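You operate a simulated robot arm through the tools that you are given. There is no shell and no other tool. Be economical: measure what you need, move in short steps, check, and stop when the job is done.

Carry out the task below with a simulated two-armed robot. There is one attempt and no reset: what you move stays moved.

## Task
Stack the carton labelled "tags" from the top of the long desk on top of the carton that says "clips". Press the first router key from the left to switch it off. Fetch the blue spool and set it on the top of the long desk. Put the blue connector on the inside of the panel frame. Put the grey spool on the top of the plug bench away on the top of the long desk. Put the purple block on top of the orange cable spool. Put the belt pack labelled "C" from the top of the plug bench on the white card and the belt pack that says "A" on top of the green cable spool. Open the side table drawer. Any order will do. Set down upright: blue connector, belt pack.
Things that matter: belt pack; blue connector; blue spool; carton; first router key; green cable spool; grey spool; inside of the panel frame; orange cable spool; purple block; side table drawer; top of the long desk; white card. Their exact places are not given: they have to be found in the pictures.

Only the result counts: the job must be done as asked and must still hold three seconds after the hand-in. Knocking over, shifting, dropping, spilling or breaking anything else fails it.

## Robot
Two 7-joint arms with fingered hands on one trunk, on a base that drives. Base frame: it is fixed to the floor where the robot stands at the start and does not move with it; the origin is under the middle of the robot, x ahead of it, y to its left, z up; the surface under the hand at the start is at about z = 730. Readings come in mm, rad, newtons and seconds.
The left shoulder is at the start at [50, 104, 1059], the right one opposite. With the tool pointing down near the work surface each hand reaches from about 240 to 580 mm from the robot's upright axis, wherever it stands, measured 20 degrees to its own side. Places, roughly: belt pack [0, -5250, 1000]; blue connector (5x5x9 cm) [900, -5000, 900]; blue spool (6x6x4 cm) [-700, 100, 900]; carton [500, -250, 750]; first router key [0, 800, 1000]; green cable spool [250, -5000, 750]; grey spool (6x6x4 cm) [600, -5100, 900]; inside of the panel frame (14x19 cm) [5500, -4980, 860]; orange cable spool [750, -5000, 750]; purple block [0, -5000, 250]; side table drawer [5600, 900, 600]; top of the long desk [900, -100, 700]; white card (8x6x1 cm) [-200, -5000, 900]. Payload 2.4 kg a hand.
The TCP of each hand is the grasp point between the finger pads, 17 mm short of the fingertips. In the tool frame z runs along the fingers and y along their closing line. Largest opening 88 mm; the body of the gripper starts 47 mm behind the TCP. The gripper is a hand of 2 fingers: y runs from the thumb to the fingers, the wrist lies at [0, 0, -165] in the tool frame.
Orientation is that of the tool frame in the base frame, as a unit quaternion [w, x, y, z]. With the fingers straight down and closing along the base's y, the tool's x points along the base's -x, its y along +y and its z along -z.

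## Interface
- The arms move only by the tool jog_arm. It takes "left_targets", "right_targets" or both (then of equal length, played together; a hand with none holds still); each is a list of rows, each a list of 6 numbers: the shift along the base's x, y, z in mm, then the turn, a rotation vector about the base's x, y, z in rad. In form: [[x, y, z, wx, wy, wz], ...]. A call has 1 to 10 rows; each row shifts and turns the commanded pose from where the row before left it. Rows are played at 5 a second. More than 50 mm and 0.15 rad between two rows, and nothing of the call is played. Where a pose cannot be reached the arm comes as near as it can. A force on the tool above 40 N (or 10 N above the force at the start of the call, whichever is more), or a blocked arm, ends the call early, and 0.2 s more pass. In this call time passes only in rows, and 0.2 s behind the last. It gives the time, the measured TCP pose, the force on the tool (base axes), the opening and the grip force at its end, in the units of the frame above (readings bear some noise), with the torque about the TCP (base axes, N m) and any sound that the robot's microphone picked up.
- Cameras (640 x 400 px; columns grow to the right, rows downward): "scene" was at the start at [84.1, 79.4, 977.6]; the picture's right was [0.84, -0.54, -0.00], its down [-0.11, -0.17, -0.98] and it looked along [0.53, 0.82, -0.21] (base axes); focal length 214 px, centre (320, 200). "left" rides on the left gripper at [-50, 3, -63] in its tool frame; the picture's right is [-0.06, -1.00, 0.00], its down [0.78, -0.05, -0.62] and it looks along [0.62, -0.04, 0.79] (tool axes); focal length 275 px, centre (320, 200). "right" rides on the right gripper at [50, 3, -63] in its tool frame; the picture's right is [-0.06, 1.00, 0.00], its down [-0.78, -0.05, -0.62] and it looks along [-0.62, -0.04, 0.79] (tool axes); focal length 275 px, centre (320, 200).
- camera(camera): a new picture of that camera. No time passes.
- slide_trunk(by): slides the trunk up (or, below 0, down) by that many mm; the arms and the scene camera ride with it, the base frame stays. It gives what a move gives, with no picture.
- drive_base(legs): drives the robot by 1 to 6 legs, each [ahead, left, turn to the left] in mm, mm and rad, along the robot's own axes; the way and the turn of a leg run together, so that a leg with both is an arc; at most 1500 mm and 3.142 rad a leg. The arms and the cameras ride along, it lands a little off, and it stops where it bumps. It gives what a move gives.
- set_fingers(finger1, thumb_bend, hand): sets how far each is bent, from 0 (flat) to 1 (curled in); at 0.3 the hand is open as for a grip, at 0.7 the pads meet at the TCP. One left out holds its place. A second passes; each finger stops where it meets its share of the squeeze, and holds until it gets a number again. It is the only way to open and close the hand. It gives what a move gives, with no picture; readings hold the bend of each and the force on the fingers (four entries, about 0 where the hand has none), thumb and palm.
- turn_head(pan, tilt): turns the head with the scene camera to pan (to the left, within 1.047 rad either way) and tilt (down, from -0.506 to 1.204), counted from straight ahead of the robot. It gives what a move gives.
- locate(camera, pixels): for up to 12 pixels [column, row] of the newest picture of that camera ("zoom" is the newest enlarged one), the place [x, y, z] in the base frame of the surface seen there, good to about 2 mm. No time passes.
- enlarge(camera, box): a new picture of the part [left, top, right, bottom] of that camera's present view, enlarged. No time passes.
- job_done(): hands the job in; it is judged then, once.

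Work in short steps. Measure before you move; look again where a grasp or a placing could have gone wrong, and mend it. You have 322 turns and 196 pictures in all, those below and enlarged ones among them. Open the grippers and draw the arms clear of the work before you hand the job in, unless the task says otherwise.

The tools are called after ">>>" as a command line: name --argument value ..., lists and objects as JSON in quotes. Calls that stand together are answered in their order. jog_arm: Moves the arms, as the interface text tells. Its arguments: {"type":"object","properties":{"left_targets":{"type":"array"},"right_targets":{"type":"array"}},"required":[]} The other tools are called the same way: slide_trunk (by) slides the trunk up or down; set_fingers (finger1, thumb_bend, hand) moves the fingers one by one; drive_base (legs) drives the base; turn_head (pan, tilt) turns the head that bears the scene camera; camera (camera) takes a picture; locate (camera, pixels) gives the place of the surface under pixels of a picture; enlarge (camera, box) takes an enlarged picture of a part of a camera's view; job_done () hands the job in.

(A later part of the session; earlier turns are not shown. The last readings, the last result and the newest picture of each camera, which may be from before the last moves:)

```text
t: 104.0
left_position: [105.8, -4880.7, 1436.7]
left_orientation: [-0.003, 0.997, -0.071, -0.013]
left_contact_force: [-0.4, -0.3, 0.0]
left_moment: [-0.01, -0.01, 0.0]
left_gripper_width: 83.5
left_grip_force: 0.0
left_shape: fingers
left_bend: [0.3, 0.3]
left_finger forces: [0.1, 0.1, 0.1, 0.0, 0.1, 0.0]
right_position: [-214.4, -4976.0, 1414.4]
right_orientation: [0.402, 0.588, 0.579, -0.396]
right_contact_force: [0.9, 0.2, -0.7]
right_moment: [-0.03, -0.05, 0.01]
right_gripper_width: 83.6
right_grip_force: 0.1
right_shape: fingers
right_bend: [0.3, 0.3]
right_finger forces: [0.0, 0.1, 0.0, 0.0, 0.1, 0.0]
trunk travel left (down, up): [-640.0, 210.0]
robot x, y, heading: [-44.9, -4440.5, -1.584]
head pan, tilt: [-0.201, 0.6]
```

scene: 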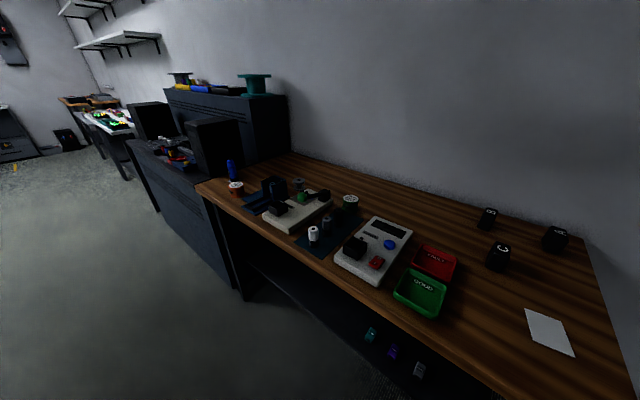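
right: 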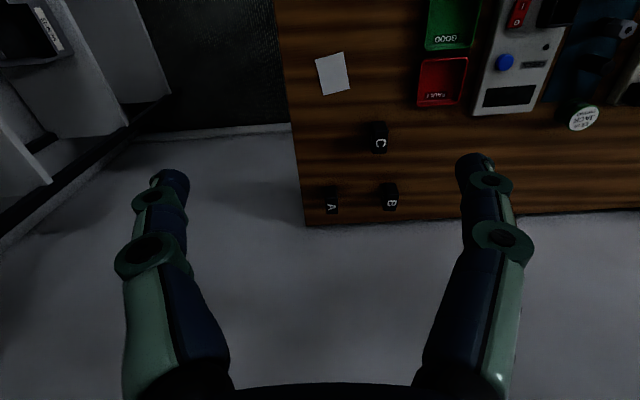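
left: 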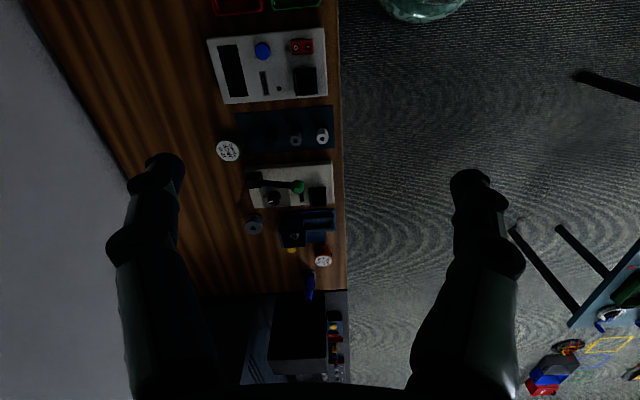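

The pitched hand direction is (0,−0.93,−0.36). I drive in 180 ahead, 64 right, then lower the trunk.

>>> drive_base --legs '[[185, -64, 0]]'

>>> slide_trunk --by -400

>>> camera --camera "right"

>>> camera --camera "scene"

```text
t: 105.5
left_position: [39.9, -5062.2, 1437.3]
left_orientation: [-0.003, 0.998, -0.069, -0.012]
left_contact_force: [0.0, -0.2, -0.1]
left_moment: [0.03, 0.0, 0.01]
left_gripper_width: 83.4
left_grip_force: 0.1
left_shape: fingers
left_bend: [0.3, 0.3]
left_finger forces: [0.0, 0.1, 0.0, 0.1, 0.1, 0.1]
right_position: [-280.7, -5157.2, 1414.1]
right_orientation: [0.402, 0.588, 0.579, -0.396]
right_contact_force: [0.5, 0.0, -0.2]
right_moment: [0.01, 0.04, -0.02]
right_gripper_width: 83.6
right_grip_force: 0.0
right_shape: fingers
right_bend: [0.3, 0.3]
right_finger forces: [0.0, 0.0, 0.1, 0.0, 0.0, 0.1]
trunk travel left (down, up): [-640.0, 210.0]
robot x, y, heading: [-115.3, -4618.3, -1.585]
head pan, tilt: [-0.201, 0.6]
```

```text
t: 109.4
left_position: [40.0, -5059.9, 1038.5]
left_orientation: [-0.002, 0.997, -0.07, -0.012]
left_contact_force: [0.9, 0.1, -0.1]
left_moment: [0.0, -0.01, -0.02]
left_gripper_width: 83.5
left_grip_force: 0.1
left_shape: fingers
left_bend: [0.3, 0.3]
left_finger forces: [0.0, 0.0, 0.0, 0.1, 0.0, 0.1]
right_position: [-279.6, -5155.1, 1015.8]
right_orientation: [0.403, 0.587, 0.58, -0.396]
right_contact_force: [0.0, 0.1, -0.6]
right_moment: [-0.02, -0.01, -0.02]
right_gripper_width: 83.5
right_grip_force: 0.1
right_shape: fingers
right_bend: [0.3, 0.3]
right_finger forces: [0.2, 0.0, 0.0, 0.0, 0.1, 0.0]
trunk travel left (down, up): [-240.0, 610.0]
robot x, y, heading: [-110.9, -4615.3, -1.581]
head pan, tilt: [-0.201, 0.6]
```

```text
153 pictures are left
```

right: 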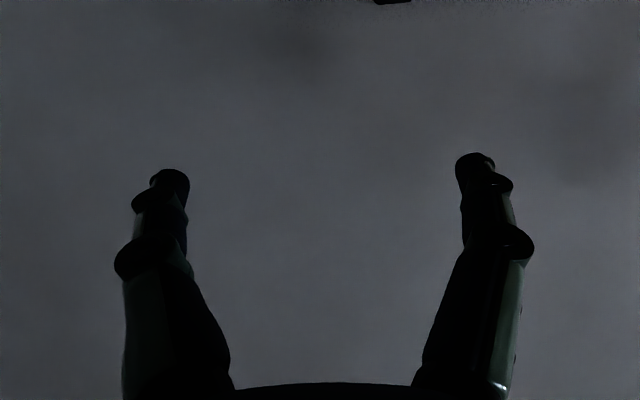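

```text
152 pictures are left
```

scene: 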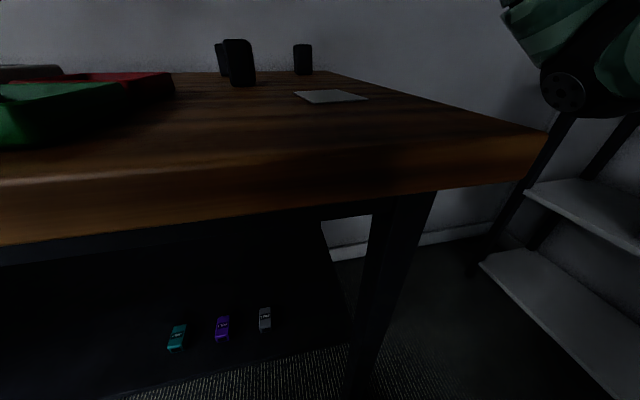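

A at (303,60). I enlarge to measure its sides.

>>> enlarge --camera "scene" --box '[200, 20, 360, 120]'

>>> locate --camera "zoom" --pixels '[[375, 150], [445, 150], [412, 150], [412, 108], [412, 98], [160, 150], [215, 150], [120, 150], [395, 215]]'

```text
4.00 times, centred on (280, 70) of scene
```

zoom: 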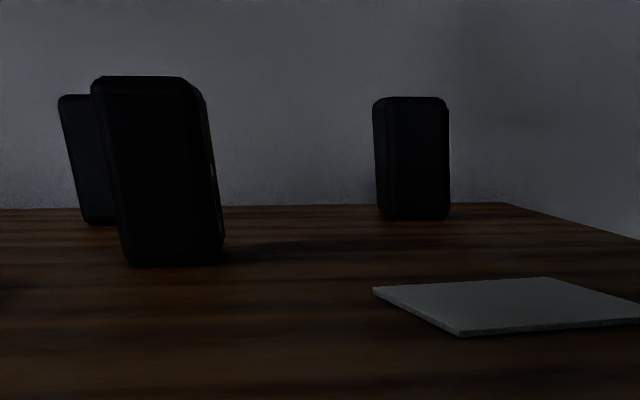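

```text
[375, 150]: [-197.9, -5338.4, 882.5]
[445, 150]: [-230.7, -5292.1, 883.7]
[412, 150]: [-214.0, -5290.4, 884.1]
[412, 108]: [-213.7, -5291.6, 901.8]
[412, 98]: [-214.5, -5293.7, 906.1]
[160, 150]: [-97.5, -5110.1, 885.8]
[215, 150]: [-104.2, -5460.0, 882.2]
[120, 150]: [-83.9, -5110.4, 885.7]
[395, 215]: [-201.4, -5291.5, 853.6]
```

A: x −198…−231, y −5290…−5345, top 907. I go to the pre-grasp point (−214,−5205,927).

>>> jog_arm --right_targets '[[22, -12, -22, 0, 0, 0], [22, -12, -22, 0, 0, 0], [22, -13, -22, 0, 0, 0], [0, -13, -22, 0, 0, 0]]'

>>> camera --camera "scene"

>>> camera --camera "right"

```text
t: 110.4
left_position: [39.6, -5060.6, 1038.0]
left_orientation: [-0.002, 0.997, -0.071, -0.012]
left_contact_force: [0.3, 0.0, 0.9]
left_moment: [-0.01, 0.01, 0.01]
left_gripper_width: 83.6
left_grip_force: 0.0
left_shape: fingers
left_bend: [0.3, 0.3]
left_finger forces: [0.0, 0.1, 0.0, 0.0, 0.0, 0.1]
right_position: [-213.8, -5207.7, 926.2]
right_orientation: [0.402, 0.588, 0.579, -0.396]
right_contact_force: [0.5, -0.6, -1.0]
right_moment: [0.0, 0.0, 0.01]
right_gripper_width: 83.7
right_grip_force: 0.0
right_shape: fingers
right_bend: [0.3, 0.3]
right_finger forces: [0.0, 0.0, 0.1, 0.1, 0.0, 0.1]
trunk travel left (down, up): [-240.0, 610.0]
robot x, y, heading: [-113.1, -4622.5, -1.586]
head pan, tilt: [-0.201, 0.6]
```

```text
150 pictures are left
```

scene: 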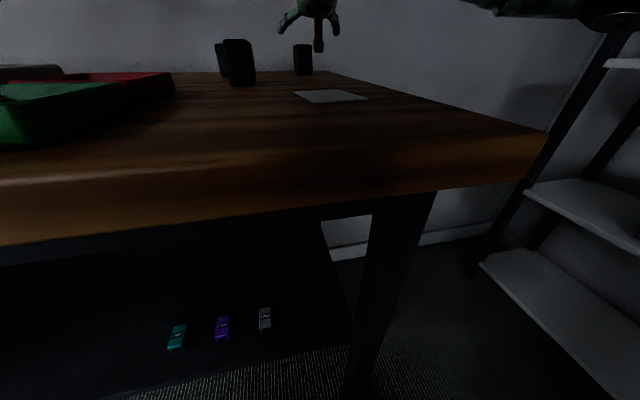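

```text
149 pictures are left
```

right: 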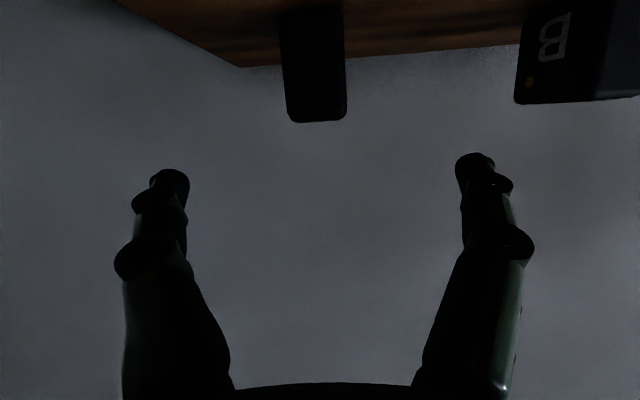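

A is centred between the fingers (283–347). I advance along the tool to (−214,−5310,882) and close.

>>> jog_arm --right_targets '[[0, -26, -11, 0, 0, 0], [0, -26, -11, 0, 0, 0], [0, -26, -11, 0, 0, 0], [0, -24, -11, 0, 0, 0]]'

>>> camera --camera "right"

```text
t: 111.4
left_position: [40.8, -5060.0, 1038.2]
left_orientation: [-0.001, 0.997, -0.07, -0.012]
left_contact_force: [0.9, 0.1, 0.1]
left_moment: [0.0, 0.01, -0.02]
left_gripper_width: 83.6
left_grip_force: 0.0
left_shape: fingers
left_bend: [0.3, 0.3]
left_finger forces: [0.0, 0.1, 0.0, 0.1, 0.1, 0.1]
right_position: [-213.7, -5304.7, 887.0]
right_orientation: [0.404, 0.587, 0.579, -0.397]
right_contact_force: [0.2, 6.3, 13.0]
right_moment: [1.35, -0.06, -0.05]
right_gripper_width: 83.5
right_grip_force: 0.0
right_shape: fingers
right_bend: [0.3, 0.3]
right_finger forces: [0.0, 0.0, 0.0, 0.1, 0.0, 0.0]
trunk travel left (down, up): [-240.0, 610.0]
robot x, y, heading: [-111.4, -4619.8, -1.582]
head pan, tilt: [-0.201, 0.6]
```

```text
148 pictures are left
```

right: 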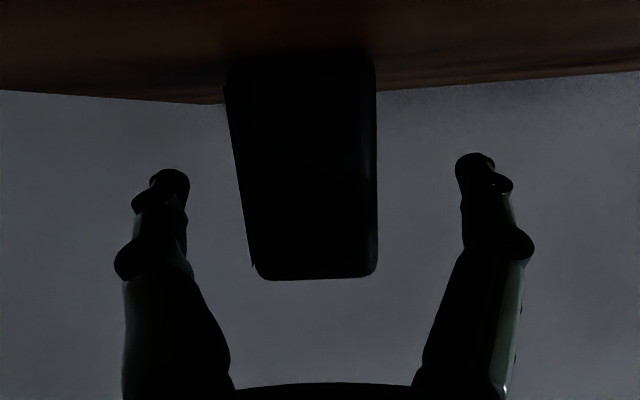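

The camera mount under the hand brushed the bench (13 N). I raise 6 mm, then close on the pack's upper half.

>>> jog_arm --right_targets '[[0, 0, 5, 0, 0, 0], [0, -6, 2, 0, 0, 0]]'

>>> set_fingers --hand "right" --finger1 0.7 --thumb_bend 0.7

```text
t: 112.0
left_position: [40.8, -5061.0, 1038.2]
left_orientation: [-0.002, 0.997, -0.07, -0.012]
left_contact_force: [0.0, 0.1, -0.4]
left_moment: [0.02, -0.01, 0.02]
left_gripper_width: 83.5
left_grip_force: 0.1
left_shape: fingers
left_bend: [0.3, 0.3]
left_finger forces: [0.1, 0.0, 0.0, 0.0, 0.0, 0.0]
right_position: [-214.6, -5313.7, 888.6]
right_orientation: [0.401, 0.589, 0.579, -0.396]
right_contact_force: [-0.5, -0.1, -0.4]
right_moment: [0.01, 0.03, 0.0]
right_gripper_width: 83.6
right_grip_force: 0.0
right_shape: fingers
right_bend: [0.3, 0.3]
right_finger forces: [0.0, 0.1, 0.1, 0.1, 0.0, 0.0]
trunk travel left (down, up): [-240.0, 610.0]
robot x, y, heading: [-109.3, -4619.3, -1.586]
head pan, tilt: [-0.201, 0.6]
```

```text
t: 113.0
left_position: [40.9, -5059.0, 1037.3]
left_orientation: [-0.003, 0.997, -0.071, -0.011]
left_contact_force: [-0.1, 0.2, -0.2]
left_moment: [-0.01, -0.02, 0.03]
left_gripper_width: 83.4
left_grip_force: 0.0
left_shape: fingers
left_bend: [0.3, 0.3]
left_finger forces: [0.0, 0.0, 0.0, 0.0, 0.0, 0.1]
right_position: [-215.4, -5312.6, 890.1]
right_orientation: [0.402, 0.588, 0.58, -0.396]
right_contact_force: [0.4, -0.2, 0.0]
right_moment: [0.03, -0.02, -0.01]
right_gripper_width: 25.2
right_grip_force: 6.5
right_shape: fingers
right_bend: [0.56, 0.63]
right_finger forces: [6.6, 0.1, 0.0, 0.0, 6.7, 0.0]
trunk travel left (down, up): [-240.0, 610.0]
robot x, y, heading: [-112.0, -4620.0, -1.587]
head pan, tilt: [-0.201, 0.6]
```

Held at 6.5 N. I lift gently 60 mm and look.

>>> jog_arm --right_targets '[[0, 0, 15, 0, 0, 0], [0, 0, 20, 0, 0, 0], [0, 0, 25, 0, 0, 0]]'

>>> camera --camera "right"

>>> enlarge --camera "scene" --box '[200, 0, 400, 125]'

```text
t: 113.8
left_position: [41.2, -5060.4, 1037.1]
left_orientation: [-0.003, 0.997, -0.071, -0.012]
left_contact_force: [0.3, 0.5, 0.1]
left_moment: [-0.03, 0.0, 0.01]
left_gripper_width: 83.6
left_grip_force: 0.1
left_shape: fingers
left_bend: [0.3, 0.3]
left_finger forces: [0.0, 0.0, 0.0, 0.1, 0.0, 0.0]
right_position: [-213.8, -5314.0, 948.9]
right_orientation: [0.402, 0.588, 0.579, -0.396]
right_contact_force: [-0.2, 0.5, -0.7]
right_moment: [0.03, 0.01, 0.0]
right_gripper_width: 25.4
right_grip_force: 7.2
right_shape: fingers
right_bend: [0.56, 0.63]
right_finger forces: [6.7, 0.1, 0.0, 0.0, 6.7, 0.1]
trunk travel left (down, up): [-240.0, 610.0]
robot x, y, heading: [-111.0, -4618.2, -1.591]
head pan, tilt: [-0.201, 0.6]
```

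```text
147 pictures are left
```

right: 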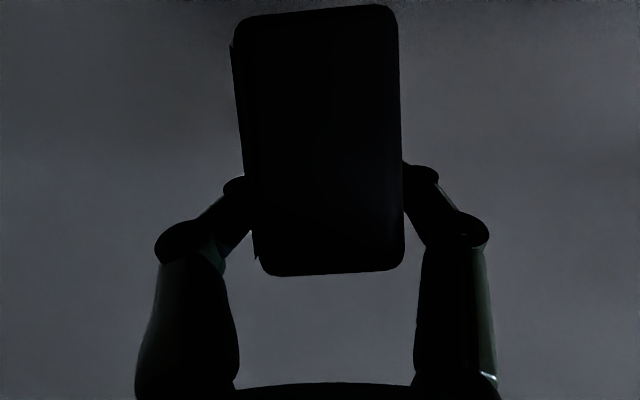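

```text
3.20 times, centred on (300, 62) of scene
```

zoom: 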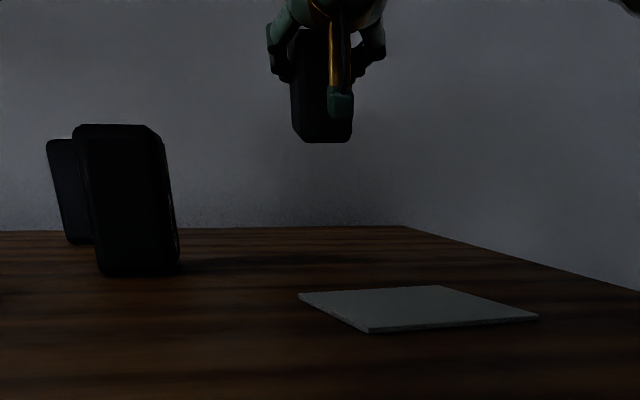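

A is lifted upright; its bottom is ~40 below the TCP. I raise it and draw it back, then drive sideways toward the green spool (342,−5120).

>>> jog_arm --right_targets '[[0, 20, 25, 0, 0, 0], [0, 30, 25, 0, 0, 0], [0, 30, 15, 0, 0, 0], [0, 30, 0, 0, 0, 0], [0, 30, 0, 0, 0, 0]]'

>>> slide_trunk --by 50

>>> drive_base --legs '[[-50, 0, 0], [0, 540, 0]]'

>>> turn_head --pan -0.15 --tilt 0.5

>>> camera --camera "scene"

```text
t: 115.0
left_position: [41.6, -5061.1, 1036.1]
left_orientation: [-0.003, 0.997, -0.07, -0.012]
left_contact_force: [0.3, 0.2, 0.2]
left_moment: [-0.01, 0.0, 0.0]
left_gripper_width: 83.3
left_grip_force: 0.1
left_shape: fingers
left_bend: [0.3, 0.3]
left_finger forces: [0.0, 0.0, 0.1, 0.0, 0.0, 0.1]
right_position: [-212.3, -5173.4, 1015.2]
right_orientation: [0.402, 0.588, 0.58, -0.396]
right_contact_force: [0.4, -0.1, -2.3]
right_moment: [0.04, 0.03, -0.01]
right_gripper_width: 24.8
right_grip_force: 6.8
right_shape: fingers
right_bend: [0.56, 0.63]
right_finger forces: [6.6, 0.0, 0.0, 0.1, 6.6, 0.0]
trunk travel left (down, up): [-240.0, 610.0]
robot x, y, heading: [-109.8, -4624.1, -1.584]
head pan, tilt: [-0.201, 0.6]
```

```text
t: 115.9
left_position: [41.6, -5060.3, 1087.9]
left_orientation: [-0.002, 0.997, -0.07, -0.012]
left_contact_force: [-0.9, -0.9, 0.5]
left_moment: [-0.03, -0.01, -0.03]
left_gripper_width: 83.8
left_grip_force: 0.0
left_shape: fingers
left_bend: [0.3, 0.3]
left_finger forces: [0.0, 0.0, 0.0, 0.0, 0.1, 0.0]
right_position: [-213.0, -5175.3, 1064.0]
right_orientation: [0.402, 0.587, 0.58, -0.396]
right_contact_force: [0.6, 0.9, -2.3]
right_moment: [-0.01, -0.01, 0.01]
right_gripper_width: 25.0
right_grip_force: 6.5
right_shape: fingers
right_bend: [0.56, 0.63]
right_finger forces: [6.7, 0.1, 0.1, 0.1, 6.7, 0.0]
trunk travel left (down, up): [-290.0, 560.0]
robot x, y, heading: [-115.8, -4620.1, -1.582]
head pan, tilt: [-0.201, 0.6]
```

```text
t: 119.5
left_position: [575.2, -5013.5, 1087.8]
left_orientation: [-0.003, 0.998, -0.065, -0.012]
left_contact_force: [0.5, -0.1, 0.0]
left_moment: [0.02, -0.03, 0.02]
left_gripper_width: 83.4
left_grip_force: 0.1
left_shape: fingers
left_bend: [0.3, 0.3]
left_finger forces: [0.0, 0.0, 0.0, 0.0, 0.0, 0.0]
right_position: [322.5, -5129.9, 1064.4]
right_orientation: [0.404, 0.585, 0.583, -0.394]
right_contact_force: [0.2, -0.2, -1.3]
right_moment: [0.01, 0.01, -0.04]
right_gripper_width: 25.1
right_grip_force: 6.7
right_shape: fingers
right_bend: [0.56, 0.63]
right_finger forces: [6.7, 0.0, 0.0, 0.1, 6.6, 0.0]
trunk travel left (down, up): [-290.0, 560.0]
robot x, y, heading: [421.1, -4572.9, -1.574]
head pan, tilt: [-0.201, 0.6]
```

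```text
t: 120.2
left_position: [575.1, -5012.6, 1087.3]
left_orientation: [-0.002, 0.998, -0.065, -0.013]
left_contact_force: [-0.4, 0.5, 0.8]
left_moment: [0.02, -0.01, 0.0]
left_gripper_width: 83.7
left_grip_force: 0.1
left_shape: fingers
left_bend: [0.3, 0.3]
left_finger forces: [0.0, 0.1, 0.0, 0.0, 0.1, 0.1]
right_position: [322.0, -5129.2, 1063.5]
right_orientation: [0.404, 0.585, 0.582, -0.395]
right_contact_force: [0.3, 0.9, -1.3]
right_moment: [0.01, -0.01, -0.01]
right_gripper_width: 24.9
right_grip_force: 6.5
right_shape: fingers
right_bend: [0.56, 0.63]
right_finger forces: [6.7, 0.1, 0.1, 0.0, 6.7, 0.0]
trunk travel left (down, up): [-290.0, 560.0]
robot x, y, heading: [419.7, -4577.8, -1.57]
head pan, tilt: [-0.15, 0.499]
```

```text
145 pictures are left
```

scene: 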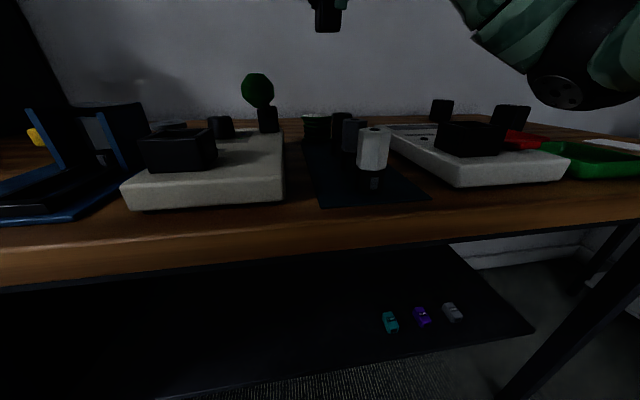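

Green spool is at (316,125). I enlarge and measure its top and the pack's bottom.

>>> enlarge --camera "scene" --box '[220, 0, 428, 130]'

>>> locate --camera "zoom" --pixels '[[298, 352], [260, 358], [336, 358], [298, 360], [320, 100], [300, 60], [350, 60], [330, 20], [115, 280]]'

```text
3.08 times, centred on (324, 65) of scene
```

zoom: 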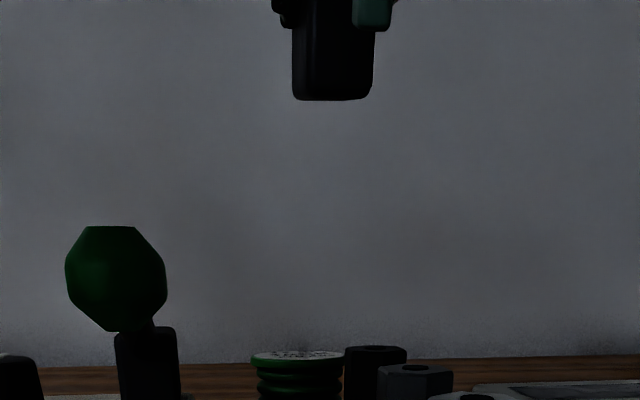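

```text
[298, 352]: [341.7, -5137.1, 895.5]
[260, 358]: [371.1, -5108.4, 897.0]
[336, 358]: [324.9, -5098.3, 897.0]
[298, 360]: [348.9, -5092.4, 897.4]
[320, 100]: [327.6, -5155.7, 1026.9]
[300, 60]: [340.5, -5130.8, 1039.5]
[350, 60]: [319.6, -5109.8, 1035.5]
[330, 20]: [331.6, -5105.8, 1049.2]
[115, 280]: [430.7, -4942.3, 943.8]
```

Connectors stand on the mat near the approach path; I measure their tops before lowering.

>>> locate --camera "zoom" --pixels '[[375, 350], [350, 352], [402, 352], [415, 372], [385, 372], [448, 372], [475, 396], [145, 340], [100, 235]]'

>>> locate --camera "scene" --pixels '[[373, 130], [360, 132], [388, 132], [373, 165], [270, 110]]'

```text
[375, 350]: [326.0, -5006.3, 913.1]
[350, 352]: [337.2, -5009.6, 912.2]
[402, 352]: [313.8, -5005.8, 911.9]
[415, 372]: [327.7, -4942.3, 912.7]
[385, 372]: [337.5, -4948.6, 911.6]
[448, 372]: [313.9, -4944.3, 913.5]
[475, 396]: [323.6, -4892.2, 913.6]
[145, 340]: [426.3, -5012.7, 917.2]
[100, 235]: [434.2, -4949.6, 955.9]
```

```text
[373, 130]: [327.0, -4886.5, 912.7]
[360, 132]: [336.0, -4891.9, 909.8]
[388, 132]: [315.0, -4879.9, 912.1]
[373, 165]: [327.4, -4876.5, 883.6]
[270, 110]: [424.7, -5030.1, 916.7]
```

Connector tops (913) would meet my hand's low camera mount if I lower straight. I yaw the hand +0.75 rad so the wrist comes in over the low meter side, and centre over the spool.

>>> jog_arm --right_targets '[[4, 3, 0, 0, 0, 0.15], [4, 3, 0, 0, 0, 0.15], [4, 3, 0, 0, 0, 0.15], [4, 3, 0, 0, 0, 0.15], [4, 3, 0, 0, 0, 0.15]]'

>>> enlarge --camera "scene" --box '[220, 0, 428, 130]'

```text
t: 121.4
left_position: [575.7, -5012.9, 1088.4]
left_orientation: [-0.002, 0.998, -0.066, -0.012]
left_contact_force: [0.3, 0.0, -0.5]
left_moment: [-0.01, 0.03, 0.01]
left_gripper_width: 83.6
left_grip_force: 0.2
left_shape: fingers
left_bend: [0.3, 0.3]
left_finger forces: [0.1, 0.1, 0.0, 0.1, 0.0, 0.0]
right_position: [342.4, -5113.5, 1064.1]
right_orientation: [0.521, 0.329, 0.756, -0.218]
right_contact_force: [0.5, 1.0, -1.9]
right_moment: [0.02, 0.02, 0.03]
right_gripper_width: 25.0
right_grip_force: 7.0
right_shape: fingers
right_bend: [0.56, 0.63]
right_finger forces: [6.7, 0.0, 0.0, 0.1, 6.6, 0.1]
trunk travel left (down, up): [-290.0, 560.0]
robot x, y, heading: [419.5, -4577.8, -1.574]
head pan, tilt: [-0.15, 0.499]
```

```text
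3.08 times, centred on (324, 65) of scene
```

zoom: 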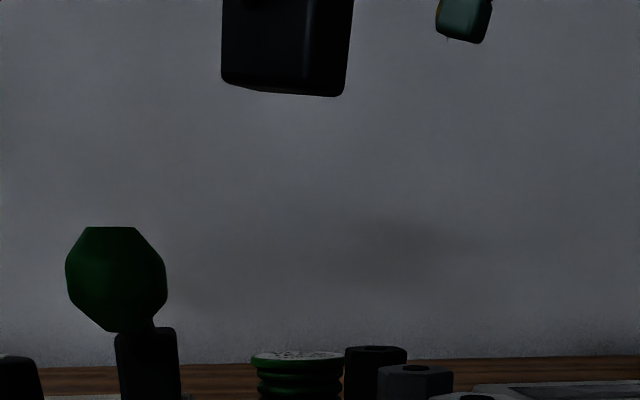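

Rotated well. I check the pack's lower corners (222,78), (343,92) against the spool centre.

>>> locate --camera "zoom" --pixels '[[226, 70], [270, 80], [340, 85], [300, 80], [465, 38], [285, 40]]'

```text
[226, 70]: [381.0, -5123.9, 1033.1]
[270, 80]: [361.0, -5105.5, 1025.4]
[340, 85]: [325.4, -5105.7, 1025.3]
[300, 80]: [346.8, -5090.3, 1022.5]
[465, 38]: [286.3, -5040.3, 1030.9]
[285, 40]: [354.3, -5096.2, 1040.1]
```

Pack centre ≈(351,−5117); I shift −9,−2 and lower to 20 mm above the spool top.

>>> jog_arm --right_targets '[[-5, -1, -30, 0, 0, 0], [-4, -1, -30, 0, 0, 0], [0, 0, -30, 0, 0, 0], [0, 0, -17, 0, 0, 0]]'

>>> enlarge --camera "scene" --box '[250, 60, 410, 160]'

```text
t: 122.4
left_position: [569.7, -5009.3, 1089.4]
left_orientation: [-0.001, 0.998, -0.067, -0.01]
left_contact_force: [-0.3, 0.0, -0.5]
left_moment: [0.0, -0.02, 0.04]
left_gripper_width: 83.7
left_grip_force: 0.1
left_shape: fingers
left_bend: [0.3, 0.3]
left_finger forces: [0.0, 0.0, 0.0, 0.1, 0.1, 0.0]
right_position: [326.6, -5113.7, 962.5]
right_orientation: [0.521, 0.332, 0.754, -0.224]
right_contact_force: [0.1, -0.2, -2.1]
right_moment: [0.03, -0.01, 0.0]
right_gripper_width: 25.1
right_grip_force: 6.5
right_shape: fingers
right_bend: [0.56, 0.63]
right_finger forces: [6.9, 0.1, 0.0, 0.0, 6.7, 0.1]
trunk travel left (down, up): [-290.0, 560.0]
robot x, y, heading: [417.6, -4572.2, -1.579]
head pan, tilt: [-0.15, 0.499]
```

```text
4.00 times, centred on (330, 110) of scene
```

zoom: 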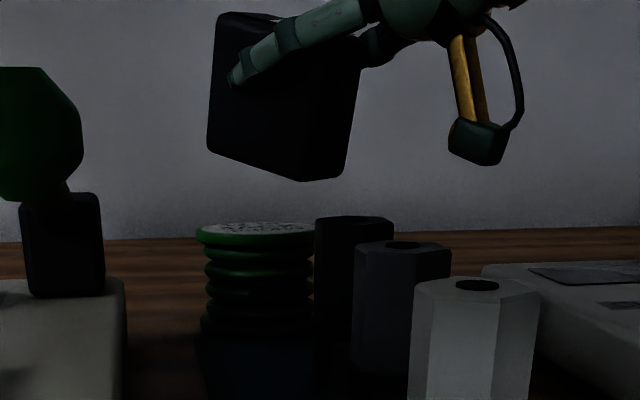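

The base shifted slightly and z stopped 5 mm high: perhaps the elbow touches something. I look at the right arm.

>>> turn_head --pan -0.9 --tilt 0.7

>>> camera --camera "scene"

```text
t: 123.5
left_position: [570.9, -5008.1, 1090.9]
left_orientation: [-0.001, 0.998, -0.066, -0.01]
left_contact_force: [-0.5, -0.3, 0.3]
left_moment: [0.0, 0.0, 0.03]
left_gripper_width: 83.6
left_grip_force: 0.1
left_shape: fingers
left_bend: [0.3, 0.3]
left_finger forces: [0.0, 0.0, 0.1, 0.1, 0.0, 0.1]
right_position: [325.8, -5114.4, 964.0]
right_orientation: [0.522, 0.331, 0.753, -0.225]
right_contact_force: [-0.2, -0.6, -2.5]
right_moment: [0.03, 0.04, 0.01]
right_gripper_width: 25.1
right_grip_force: 6.9
right_shape: fingers
right_bend: [0.56, 0.63]
right_finger forces: [6.8, 0.0, 0.0, 0.1, 6.7, 0.0]
trunk travel left (down, up): [-290.0, 560.0]
robot x, y, heading: [421.5, -4573.4, -1.576]
head pan, tilt: [-0.901, 0.7]
```

```text
141 pictures are left
```

scene: 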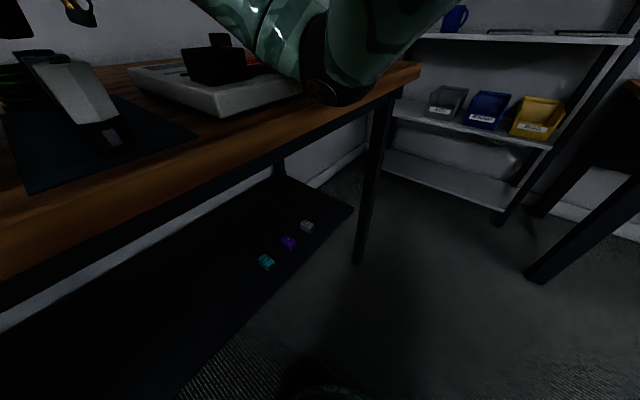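

The elbow has drooped onto the bench edge. I raise the hand at once, then raise the trunk and back off so the arm comes from higher.

>>> jog_arm --right_targets '[[0, 0, 35, 0, 0, 0], [0, 0, 40, 0, 0, 0], [0, 0, 25, 0, 0, 0]]'

>>> camera --camera "scene"

```text
t: 124.3
left_position: [575.2, -5013.1, 1088.1]
left_orientation: [-0.002, 0.998, -0.065, -0.013]
left_contact_force: [0.1, 0.3, 0.2]
left_moment: [0.01, -0.02, 0.01]
left_gripper_width: 83.5
left_grip_force: 0.0
left_shape: fingers
left_bend: [0.3, 0.3]
left_finger forces: [0.0, 0.1, 0.0, 0.1, 0.0, 0.0]
right_position: [334.1, -5117.4, 1059.2]
right_orientation: [0.52, 0.331, 0.756, -0.219]
right_contact_force: [-0.1, -0.1, -0.3]
right_moment: [-0.01, 0.01, -0.01]
right_gripper_width: 25.0
right_grip_force: 6.9
right_shape: fingers
right_bend: [0.56, 0.63]
right_finger forces: [6.8, 0.1, 0.0, 0.0, 6.8, 0.1]
trunk travel left (down, up): [-290.0, 560.0]
robot x, y, heading: [421.2, -4573.3, -1.571]
head pan, tilt: [-0.901, 0.7]
```

```text
140 pictures are left
```

scene: 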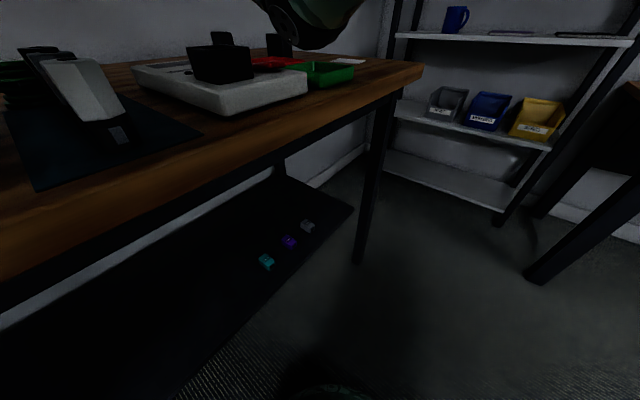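

Everything sprang back. I raise the trunk 130 and back off 60, then re-extend the hand over the spool.

>>> slide_trunk --by 130

>>> drive_base --legs '[[-60, 0, 0]]'

>>> jog_arm --right_targets '[[2, -20, -40, 0, 0, 0], [0, -20, -40, 0, 0, 0], [0, -20, -40, 0, 0, 0], [0, 0, -20, 0, 0, 0]]'

>>> camera --camera "scene"

```text
t: 125.9
left_position: [576.0, -5013.6, 1218.1]
left_orientation: [-0.003, 0.998, -0.066, -0.013]
left_contact_force: [0.5, -0.8, -0.2]
left_moment: [-0.03, -0.03, 0.0]
left_gripper_width: 83.7
left_grip_force: 0.1
left_shape: fingers
left_bend: [0.3, 0.3]
left_finger forces: [0.0, 0.0, 0.0, 0.0, 0.0, 0.0]
right_position: [333.0, -5116.8, 1187.5]
right_orientation: [0.52, 0.332, 0.756, -0.219]
right_contact_force: [-0.5, 0.4, -2.0]
right_moment: [-0.01, 0.01, -0.01]
right_gripper_width: 25.1
right_grip_force: 7.1
right_shape: fingers
right_bend: [0.56, 0.63]
right_finger forces: [6.6, 0.1, 0.0, 0.0, 6.7, 0.0]
trunk travel left (down, up): [-420.0, 430.0]
robot x, y, heading: [421.7, -4574.7, -1.577]
head pan, tilt: [-0.901, 0.7]
```

```text
t: 126.8
left_position: [575.0, -4951.9, 1218.1]
left_orientation: [-0.002, 0.998, -0.064, -0.012]
left_contact_force: [-0.2, -0.3, -0.2]
left_moment: [0.02, -0.03, 0.01]
left_gripper_width: 83.5
left_grip_force: 0.0
left_shape: fingers
left_bend: [0.3, 0.3]
left_finger forces: [0.1, 0.0, 0.1, 0.1, 0.0, 0.1]
right_position: [334.6, -5053.8, 1187.8]
right_orientation: [0.522, 0.33, 0.756, -0.219]
right_contact_force: [0.1, 0.3, -1.2]
right_moment: [0.01, 0.03, -0.05]
right_gripper_width: 25.1
right_grip_force: 6.8
right_shape: fingers
right_bend: [0.56, 0.63]
right_finger forces: [6.8, 0.1, 0.1, 0.0, 6.6, 0.0]
trunk travel left (down, up): [-420.0, 430.0]
robot x, y, heading: [416.3, -4513.3, -1.567]
head pan, tilt: [-0.901, 0.7]
```

```text
t: 127.8
left_position: [576.3, -4952.3, 1217.7]
left_orientation: [-0.003, 0.998, -0.065, -0.013]
left_contact_force: [0.3, 1.1, 0.1]
left_moment: [-0.01, 0.02, -0.02]
left_gripper_width: 83.7
left_grip_force: 0.1
left_shape: fingers
left_bend: [0.3, 0.3]
left_finger forces: [0.0, 0.0, 0.0, 0.0, 0.0, 0.0]
right_position: [336.3, -5114.9, 1047.7]
right_orientation: [0.52, 0.331, 0.756, -0.219]
right_contact_force: [0.4, -1.0, -2.5]
right_moment: [0.04, 0.01, -0.03]
right_gripper_width: 25.1
right_grip_force: 7.1
right_shape: fingers
right_bend: [0.56, 0.63]
right_finger forces: [6.6, 0.0, 0.0, 0.1, 6.7, 0.0]
trunk travel left (down, up): [-420.0, 430.0]
robot x, y, heading: [415.7, -4513.6, -1.576]
head pan, tilt: [-0.901, 0.7]
```

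```text
139 pictures are left
```

scene: 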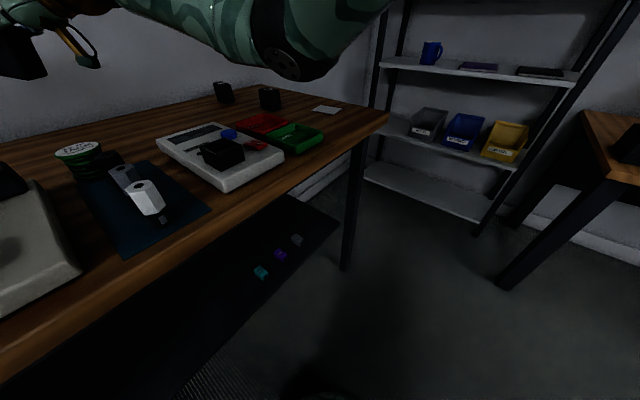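

The arm is clear now. I aim the head at the spool and lower to ~25 mm above it.

>>> turn_head --pan -0.35 --tilt 0.6

>>> jog_arm --right_targets '[[0, 0, -30, 0, 0, 0], [0, 0, -30, 0, 0, 0], [0, 0, -25, 0, 0, 0]]'

>>> camera --camera "scene"

>>> enlarge --camera "scene" --box '[210, 60, 370, 160]'

```text
t: 128.8
left_position: [576.8, -4953.1, 1217.2]
left_orientation: [-0.002, 0.998, -0.065, -0.012]
left_contact_force: [0.3, -0.6, 0.1]
left_moment: [0.02, -0.02, -0.01]
left_gripper_width: 83.4
left_grip_force: 0.1
left_shape: fingers
left_bend: [0.3, 0.3]
left_finger forces: [0.0, 0.0, 0.0, 0.0, 0.0, 0.1]
right_position: [337.5, -5115.3, 1047.3]
right_orientation: [0.519, 0.332, 0.757, -0.219]
right_contact_force: [-0.5, 0.0, -1.6]
right_moment: [-0.03, 0.0, 0.01]
right_gripper_width: 25.4
right_grip_force: 7.2
right_shape: fingers
right_bend: [0.56, 0.63]
right_finger forces: [6.8, 0.0, 0.1, 0.0, 6.7, 0.0]
trunk travel left (down, up): [-420.0, 430.0]
robot x, y, heading: [421.4, -4508.3, -1.573]
head pan, tilt: [-0.351, 0.6]
```

```text
t: 129.6
left_position: [576.3, -4953.0, 1216.7]
left_orientation: [-0.002, 0.998, -0.065, -0.012]
left_contact_force: [0.6, -0.5, 0.1]
left_moment: [0.01, 0.01, -0.02]
left_gripper_width: 83.4
left_grip_force: 0.0
left_shape: fingers
left_bend: [0.3, 0.3]
left_finger forces: [0.0, 0.0, 0.1, 0.0, 0.0, 0.0]
right_position: [337.4, -5114.8, 962.7]
right_orientation: [0.52, 0.331, 0.757, -0.219]
right_contact_force: [0.4, -0.4, -2.0]
right_moment: [0.02, 0.02, 0.02]
right_gripper_width: 25.2
right_grip_force: 7.0
right_shape: fingers
right_bend: [0.56, 0.63]
right_finger forces: [6.7, 0.0, 0.0, 0.0, 6.7, 0.0]
trunk travel left (down, up): [-420.0, 430.0]
robot x, y, heading: [421.0, -4515.9, -1.572]
head pan, tilt: [-0.351, 0.6]
```

```text
138 pictures are left
```

scene: 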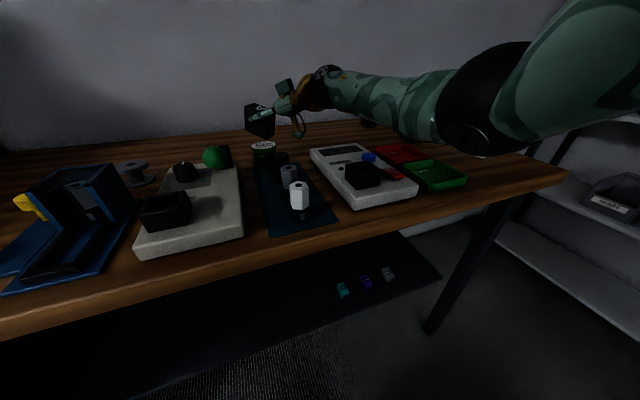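

```text
4.00 times, centred on (290, 110) of scene
```

zoom: 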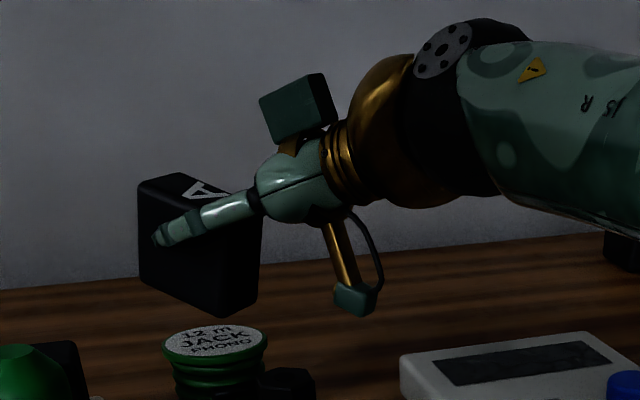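

Clear view. I measure the pack's bottom corners and spool top.

>>> locate --camera "zoom" --pixels '[[142, 270], [222, 312], [252, 290], [215, 340], [166, 350], [266, 340], [215, 327], [215, 356], [205, 185], [150, 190], [232, 205], [255, 195]]'

```text
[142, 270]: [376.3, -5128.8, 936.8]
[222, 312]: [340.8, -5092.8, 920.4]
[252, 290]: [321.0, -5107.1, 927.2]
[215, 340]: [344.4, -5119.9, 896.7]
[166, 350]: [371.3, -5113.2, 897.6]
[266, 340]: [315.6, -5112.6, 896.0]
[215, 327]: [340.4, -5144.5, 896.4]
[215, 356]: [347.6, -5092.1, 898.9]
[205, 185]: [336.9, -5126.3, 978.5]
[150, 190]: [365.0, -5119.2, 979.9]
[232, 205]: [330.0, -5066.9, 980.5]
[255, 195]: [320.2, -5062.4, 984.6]
```

Offset only ~4 mm. I shift −4,+1 and lower to contact.

>>> jog_arm --right_targets '[[-4, 1, -10, 0, 0, 0], [0, 0, -7, 0, 0, 0], [0, 0, -4, 0, 0, 0], [0, 0, -2, 0, 0, 0]]'

```text
t: 130.6
left_position: [574.4, -4952.2, 1218.0]
left_orientation: [-0.003, 0.998, -0.065, -0.011]
left_contact_force: [0.4, 0.2, -0.4]
left_moment: [0.0, 0.04, 0.0]
left_gripper_width: 83.2
left_grip_force: 0.1
left_shape: fingers
left_bend: [0.3, 0.3]
left_finger forces: [0.0, 0.0, 0.0, 0.0, 0.1, 0.0]
right_position: [332.7, -5113.9, 939.2]
right_orientation: [0.521, 0.33, 0.756, -0.218]
right_contact_force: [-0.8, -0.5, -1.1]
right_moment: [0.02, -0.01, 0.0]
right_gripper_width: 25.0
right_grip_force: 6.3
right_shape: fingers
right_bend: [0.56, 0.63]
right_finger forces: [6.7, 0.0, 0.1, 0.1, 6.7, 0.0]
trunk travel left (down, up): [-420.0, 430.0]
robot x, y, heading: [419.6, -4512.3, -1.575]
head pan, tilt: [-0.351, 0.6]
```

>>> jog_arm --right_targets '[[0, 0, -1.5, 0, 0, 0], [0, 0, -1, 0, 0, 0]]'

>>> enlarge --camera "scene" --box '[210, 60, 370, 160]'

```text
t: 131.2
left_position: [575.2, -4951.9, 1217.7]
left_orientation: [-0.003, 0.998, -0.065, -0.012]
left_contact_force: [-0.1, 0.6, 0.0]
left_moment: [0.0, 0.02, 0.04]
left_gripper_width: 83.7
left_grip_force: 0.1
left_shape: fingers
left_bend: [0.3, 0.3]
left_finger forces: [0.1, 0.0, 0.1, 0.0, 0.1, 0.1]
right_position: [332.1, -5115.2, 936.9]
right_orientation: [0.521, 0.331, 0.756, -0.219]
right_contact_force: [0.2, -0.5, -1.5]
right_moment: [0.02, 0.02, -0.02]
right_gripper_width: 24.7
right_grip_force: 6.8
right_shape: fingers
right_bend: [0.56, 0.63]
right_finger forces: [6.7, 0.0, 0.0, 0.0, 6.7, 0.0]
trunk travel left (down, up): [-420.0, 430.0]
robot x, y, heading: [418.9, -4518.1, -1.575]
head pan, tilt: [-0.351, 0.6]
```

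```text
4.00 times, centred on (290, 110) of scene
```

zoom: 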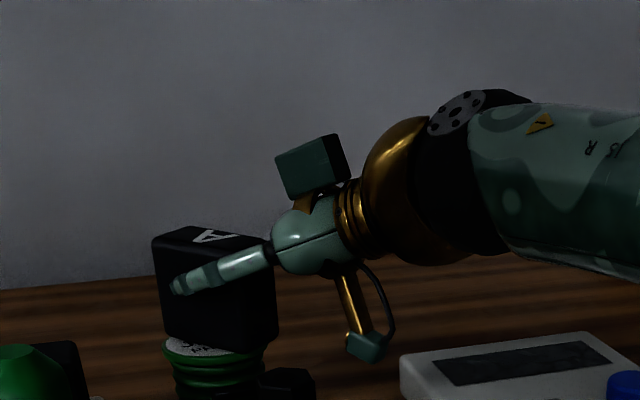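

I recheck pack corners against the spool in this view.

>>> locate --camera "zoom" --pixels '[[160, 325], [240, 350], [275, 325], [215, 300], [172, 350], [190, 352], [158, 250], [258, 270], [256, 350], [205, 230]]'

```text
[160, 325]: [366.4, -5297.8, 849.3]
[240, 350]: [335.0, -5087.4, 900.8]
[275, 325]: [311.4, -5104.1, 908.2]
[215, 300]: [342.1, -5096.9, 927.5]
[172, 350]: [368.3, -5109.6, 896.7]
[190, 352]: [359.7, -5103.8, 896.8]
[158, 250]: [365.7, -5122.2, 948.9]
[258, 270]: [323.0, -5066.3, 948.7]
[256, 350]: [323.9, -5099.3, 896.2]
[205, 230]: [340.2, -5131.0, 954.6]
```

Centre is within ~4 mm. I nudge +3,−2 and lower slowly till contact.

>>> jog_arm --right_targets '[[3, -2, 0, 0, 0, 0], [0, 0, -1, 0, 0, 0], [0, 0, -1, 0, 0, 0]]'

```text
t: 132.0
left_position: [575.4, -4953.6, 1218.1]
left_orientation: [-0.002, 0.998, -0.065, -0.011]
left_contact_force: [-0.3, 0.3, -0.2]
left_moment: [0.0, 0.01, 0.01]
left_gripper_width: 83.8
left_grip_force: 0.0
left_shape: fingers
left_bend: [0.3, 0.3]
left_finger forces: [0.0, 0.0, 0.1, 0.0, 0.0, 0.0]
right_position: [335.4, -5116.5, 935.3]
right_orientation: [0.521, 0.331, 0.756, -0.219]
right_contact_force: [0.5, -1.3, 3.1]
right_moment: [0.01, -0.04, -0.03]
right_gripper_width: 25.0
right_grip_force: 7.0
right_shape: fingers
right_bend: [0.56, 0.63]
right_finger forces: [6.4, 0.0, 0.0, 0.0, 7.0, 0.0]
trunk travel left (down, up): [-420.0, 430.0]
robot x, y, heading: [416.4, -4513.6, -1.571]
head pan, tilt: [-0.351, 0.6]
```

Contact (3 N). I open and withdraw backward along the tool axis.

>>> set_fingers --hand "right" --finger1 0.3 --thumb_bend 0.3

>>> jog_arm --right_targets '[[-13, 14, 7, 0, 0, 0], [-19, 21, 12, 0, 0, 0], [-19, 21, 20, 0, 0, 0], [-19, 21, 25, 0, 0, 0], [0, 0, 45, 0, 0, 0], [0, 0, 45, 0, 0, 0]]'

>>> enlarge --camera "scene" --box '[210, 60, 370, 160]'

```text
t: 133.0
left_position: [575.7, -4953.1, 1217.7]
left_orientation: [-0.003, 0.998, -0.066, -0.012]
left_contact_force: [-0.6, 1.2, -0.4]
left_moment: [-0.04, 0.02, 0.02]
left_gripper_width: 83.4
left_grip_force: 0.1
left_shape: fingers
left_bend: [0.3, 0.3]
left_finger forces: [0.0, 0.0, 0.1, 0.0, 0.0, 0.1]
right_position: [334.9, -5115.0, 934.9]
right_orientation: [0.521, 0.33, 0.756, -0.218]
right_contact_force: [-0.5, 0.1, -0.5]
right_moment: [0.03, 0.02, -0.02]
right_gripper_width: 83.4
right_grip_force: 0.1
right_shape: fingers
right_bend: [0.3, 0.3]
right_finger forces: [0.0, 0.0, 0.1, 0.0, 0.2, 0.1]
trunk travel left (down, up): [-420.0, 430.0]
robot x, y, heading: [422.3, -4514.6, -1.574]
head pan, tilt: [-0.351, 0.6]
```

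```text
t: 134.4
left_position: [574.8, -4953.8, 1216.9]
left_orientation: [-0.002, 0.998, -0.066, -0.013]
left_contact_force: [0.0, 0.1, 0.5]
left_moment: [0.0, 0.0, 0.04]
left_gripper_width: 83.5
left_grip_force: 0.1
left_shape: fingers
left_bend: [0.3, 0.3]
left_finger forces: [0.0, 0.0, 0.1, 0.0, 0.0, 0.0]
right_position: [266.7, -5039.5, 1090.2]
right_orientation: [0.521, 0.33, 0.757, -0.218]
right_contact_force: [0.6, 0.9, -0.1]
right_moment: [0.02, 0.0, 0.04]
right_gripper_width: 83.8
right_grip_force: 0.0
right_shape: fingers
right_bend: [0.3, 0.3]
right_finger forces: [0.0, 0.0, 0.1, 0.0, 0.0, 0.1]
trunk travel left (down, up): [-420.0, 430.0]
robot x, y, heading: [418.5, -4512.8, -1.577]
head pan, tilt: [-0.351, 0.6]
```

```text
4.00 times, centred on (290, 110) of scene
```

zoom: 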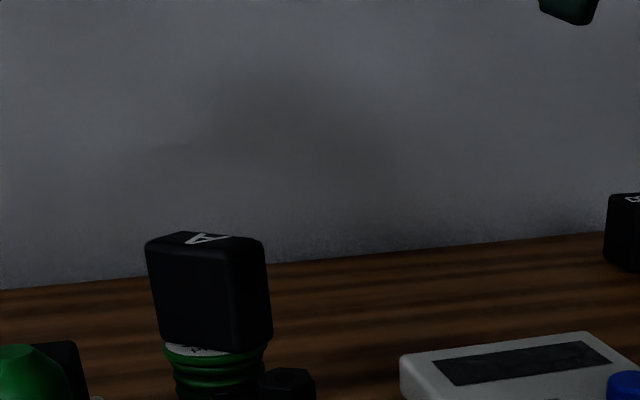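

A stands on the green spool. Next C: I unyaw and unpitch the right hand to point down, moving to a neutral place.

>>> jog_arm --right_targets '[[-5, 0, 10, 0, 0, -0.15], [-5, 0, 10, 0, 0, -0.15], [-5, 0, 10, 0, 0, -0.15], [-5, 0, 10, 0, 0, -0.15], [-5, 0, 10, 0, 0, -0.15]]'

>>> jog_arm --right_targets '[[0, 5, 5, 0.15, 0, 0], [0, 5, 5, 0.15, 0, 0], [0, 5, 5, 0.15, 0, 0], [0, 5, 5, 0.15, 0, 0], [0, 5, 5, 0.15, 0, 0], [0, 5, 5, 0.15, 0, 0], [0, 5, 0, 0.15, 0, 0], [0, 5, 0, 0.15, 0, 0]]'

>>> drive_base --legs '[[0, -330, 0]]'

>>> camera --camera "right"

```text
t: 135.6
left_position: [575.1, -4953.1, 1217.3]
left_orientation: [-0.002, 0.998, -0.066, -0.012]
left_contact_force: [-0.3, 0.1, -0.2]
left_moment: [-0.01, -0.01, -0.01]
left_gripper_width: 83.6
left_grip_force: 0.1
left_shape: fingers
left_bend: [0.3, 0.3]
left_finger forces: [0.0, 0.1, 0.0, 0.1, 0.0, 0.0]
right_position: [239.6, -5040.0, 1137.6]
right_orientation: [0.404, 0.585, 0.582, -0.394]
right_contact_force: [0.0, -1.0, -0.1]
right_moment: [0.01, 0.04, 0.01]
right_gripper_width: 83.8
right_grip_force: 0.0
right_shape: fingers
right_bend: [0.3, 0.3]
right_finger forces: [0.1, 0.0, 0.0, 0.1, 0.1, 0.1]
trunk travel left (down, up): [-420.0, 430.0]
robot x, y, heading: [414.7, -4512.9, -1.58]
head pan, tilt: [-0.351, 0.6]
```

```text
t: 137.4
left_position: [576.0, -4952.0, 1217.8]
left_orientation: [-0.002, 0.998, -0.065, -0.012]
left_contact_force: [0.1, -0.9, 1.2]
left_moment: [0.0, 0.01, 0.02]
left_gripper_width: 83.8
left_grip_force: 0.1
left_shape: fingers
left_bend: [0.3, 0.3]
left_finger forces: [0.0, 0.0, 0.1, 0.0, 0.0, 0.1]
right_position: [239.8, -4999.2, 1169.3]
right_orientation: [0.004, 0.712, 0.702, 0.004]
right_contact_force: [0.5, 0.1, -0.6]
right_moment: [-0.03, -0.01, -0.03]
right_gripper_width: 83.6
right_grip_force: 0.1
right_shape: fingers
right_bend: [0.3, 0.3]
right_finger forces: [0.0, 0.0, 0.0, 0.0, 0.0, 0.0]
trunk travel left (down, up): [-420.0, 430.0]
robot x, y, heading: [417.5, -4517.0, -1.575]
head pan, tilt: [-0.351, 0.6]
```

```text
t: 139.6
left_position: [240.5, -4951.6, 1217.8]
left_orientation: [-0.002, 0.998, -0.065, -0.012]
left_contact_force: [0.4, 0.0, -0.3]
left_moment: [0.01, 0.0, 0.02]
left_gripper_width: 83.3
left_grip_force: 0.0
left_shape: fingers
left_bend: [0.3, 0.3]
left_finger forces: [0.1, 0.1, 0.0, 0.0, 0.0, 0.0]
right_position: [-94.5, -4997.9, 1169.3]
right_orientation: [0.004, 0.711, 0.703, 0.004]
right_contact_force: [1.2, 0.0, 0.4]
right_moment: [-0.02, -0.04, -0.02]
right_gripper_width: 83.6
right_grip_force: 0.0
right_shape: fingers
right_bend: [0.3, 0.3]
right_finger forces: [0.0, 0.0, 0.0, 0.0, 0.0, 0.0]
trunk travel left (down, up): [-420.0, 430.0]
robot x, y, heading: [85.5, -4510.9, -1.574]
head pan, tilt: [-0.351, 0.6]
```

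```text
134 pictures are left
```

right: 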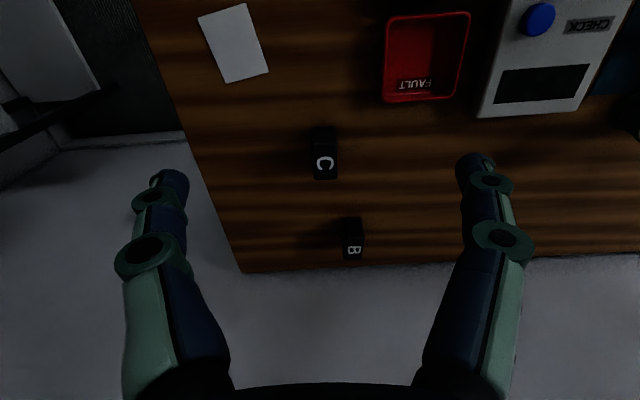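

C at (324,155), card at (233,43). I drive 90 closer and measure both.

>>> drive_base --legs '[[90, 0, 0]]'

>>> camera --camera "right"

```text
t: 140.7
left_position: [241.4, -5040.7, 1217.1]
left_orientation: [-0.003, 0.998, -0.065, -0.011]
left_contact_force: [-0.6, -0.2, 0.7]
left_moment: [-0.01, -0.01, 0.01]
left_gripper_width: 83.6
left_grip_force: 0.1
left_shape: fingers
left_bend: [0.3, 0.3]
left_finger forces: [0.0, 0.0, 0.0, 0.0, 0.0, 0.0]
right_position: [-94.8, -5087.4, 1169.1]
right_orientation: [0.004, 0.711, 0.703, 0.004]
right_contact_force: [0.6, -0.2, 0.8]
right_moment: [0.0, 0.0, -0.02]
right_gripper_width: 83.7
right_grip_force: 0.0
right_shape: fingers
right_bend: [0.3, 0.3]
right_finger forces: [0.1, 0.0, 0.0, 0.0, 0.1, 0.1]
trunk travel left (down, up): [-420.0, 430.0]
robot x, y, heading: [85.6, -4600.5, -1.578]
head pan, tilt: [-0.351, 0.6]
```

```text
133 pictures are left
```

right: 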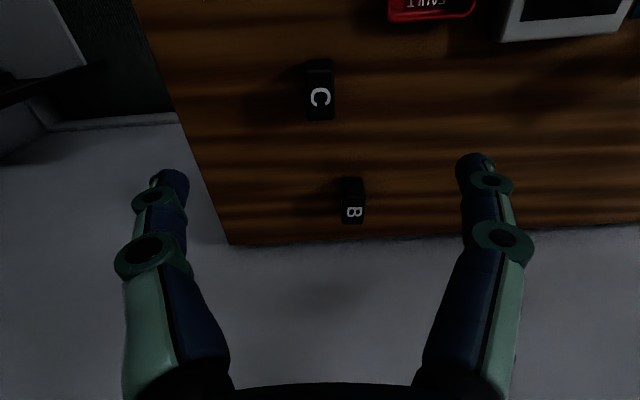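

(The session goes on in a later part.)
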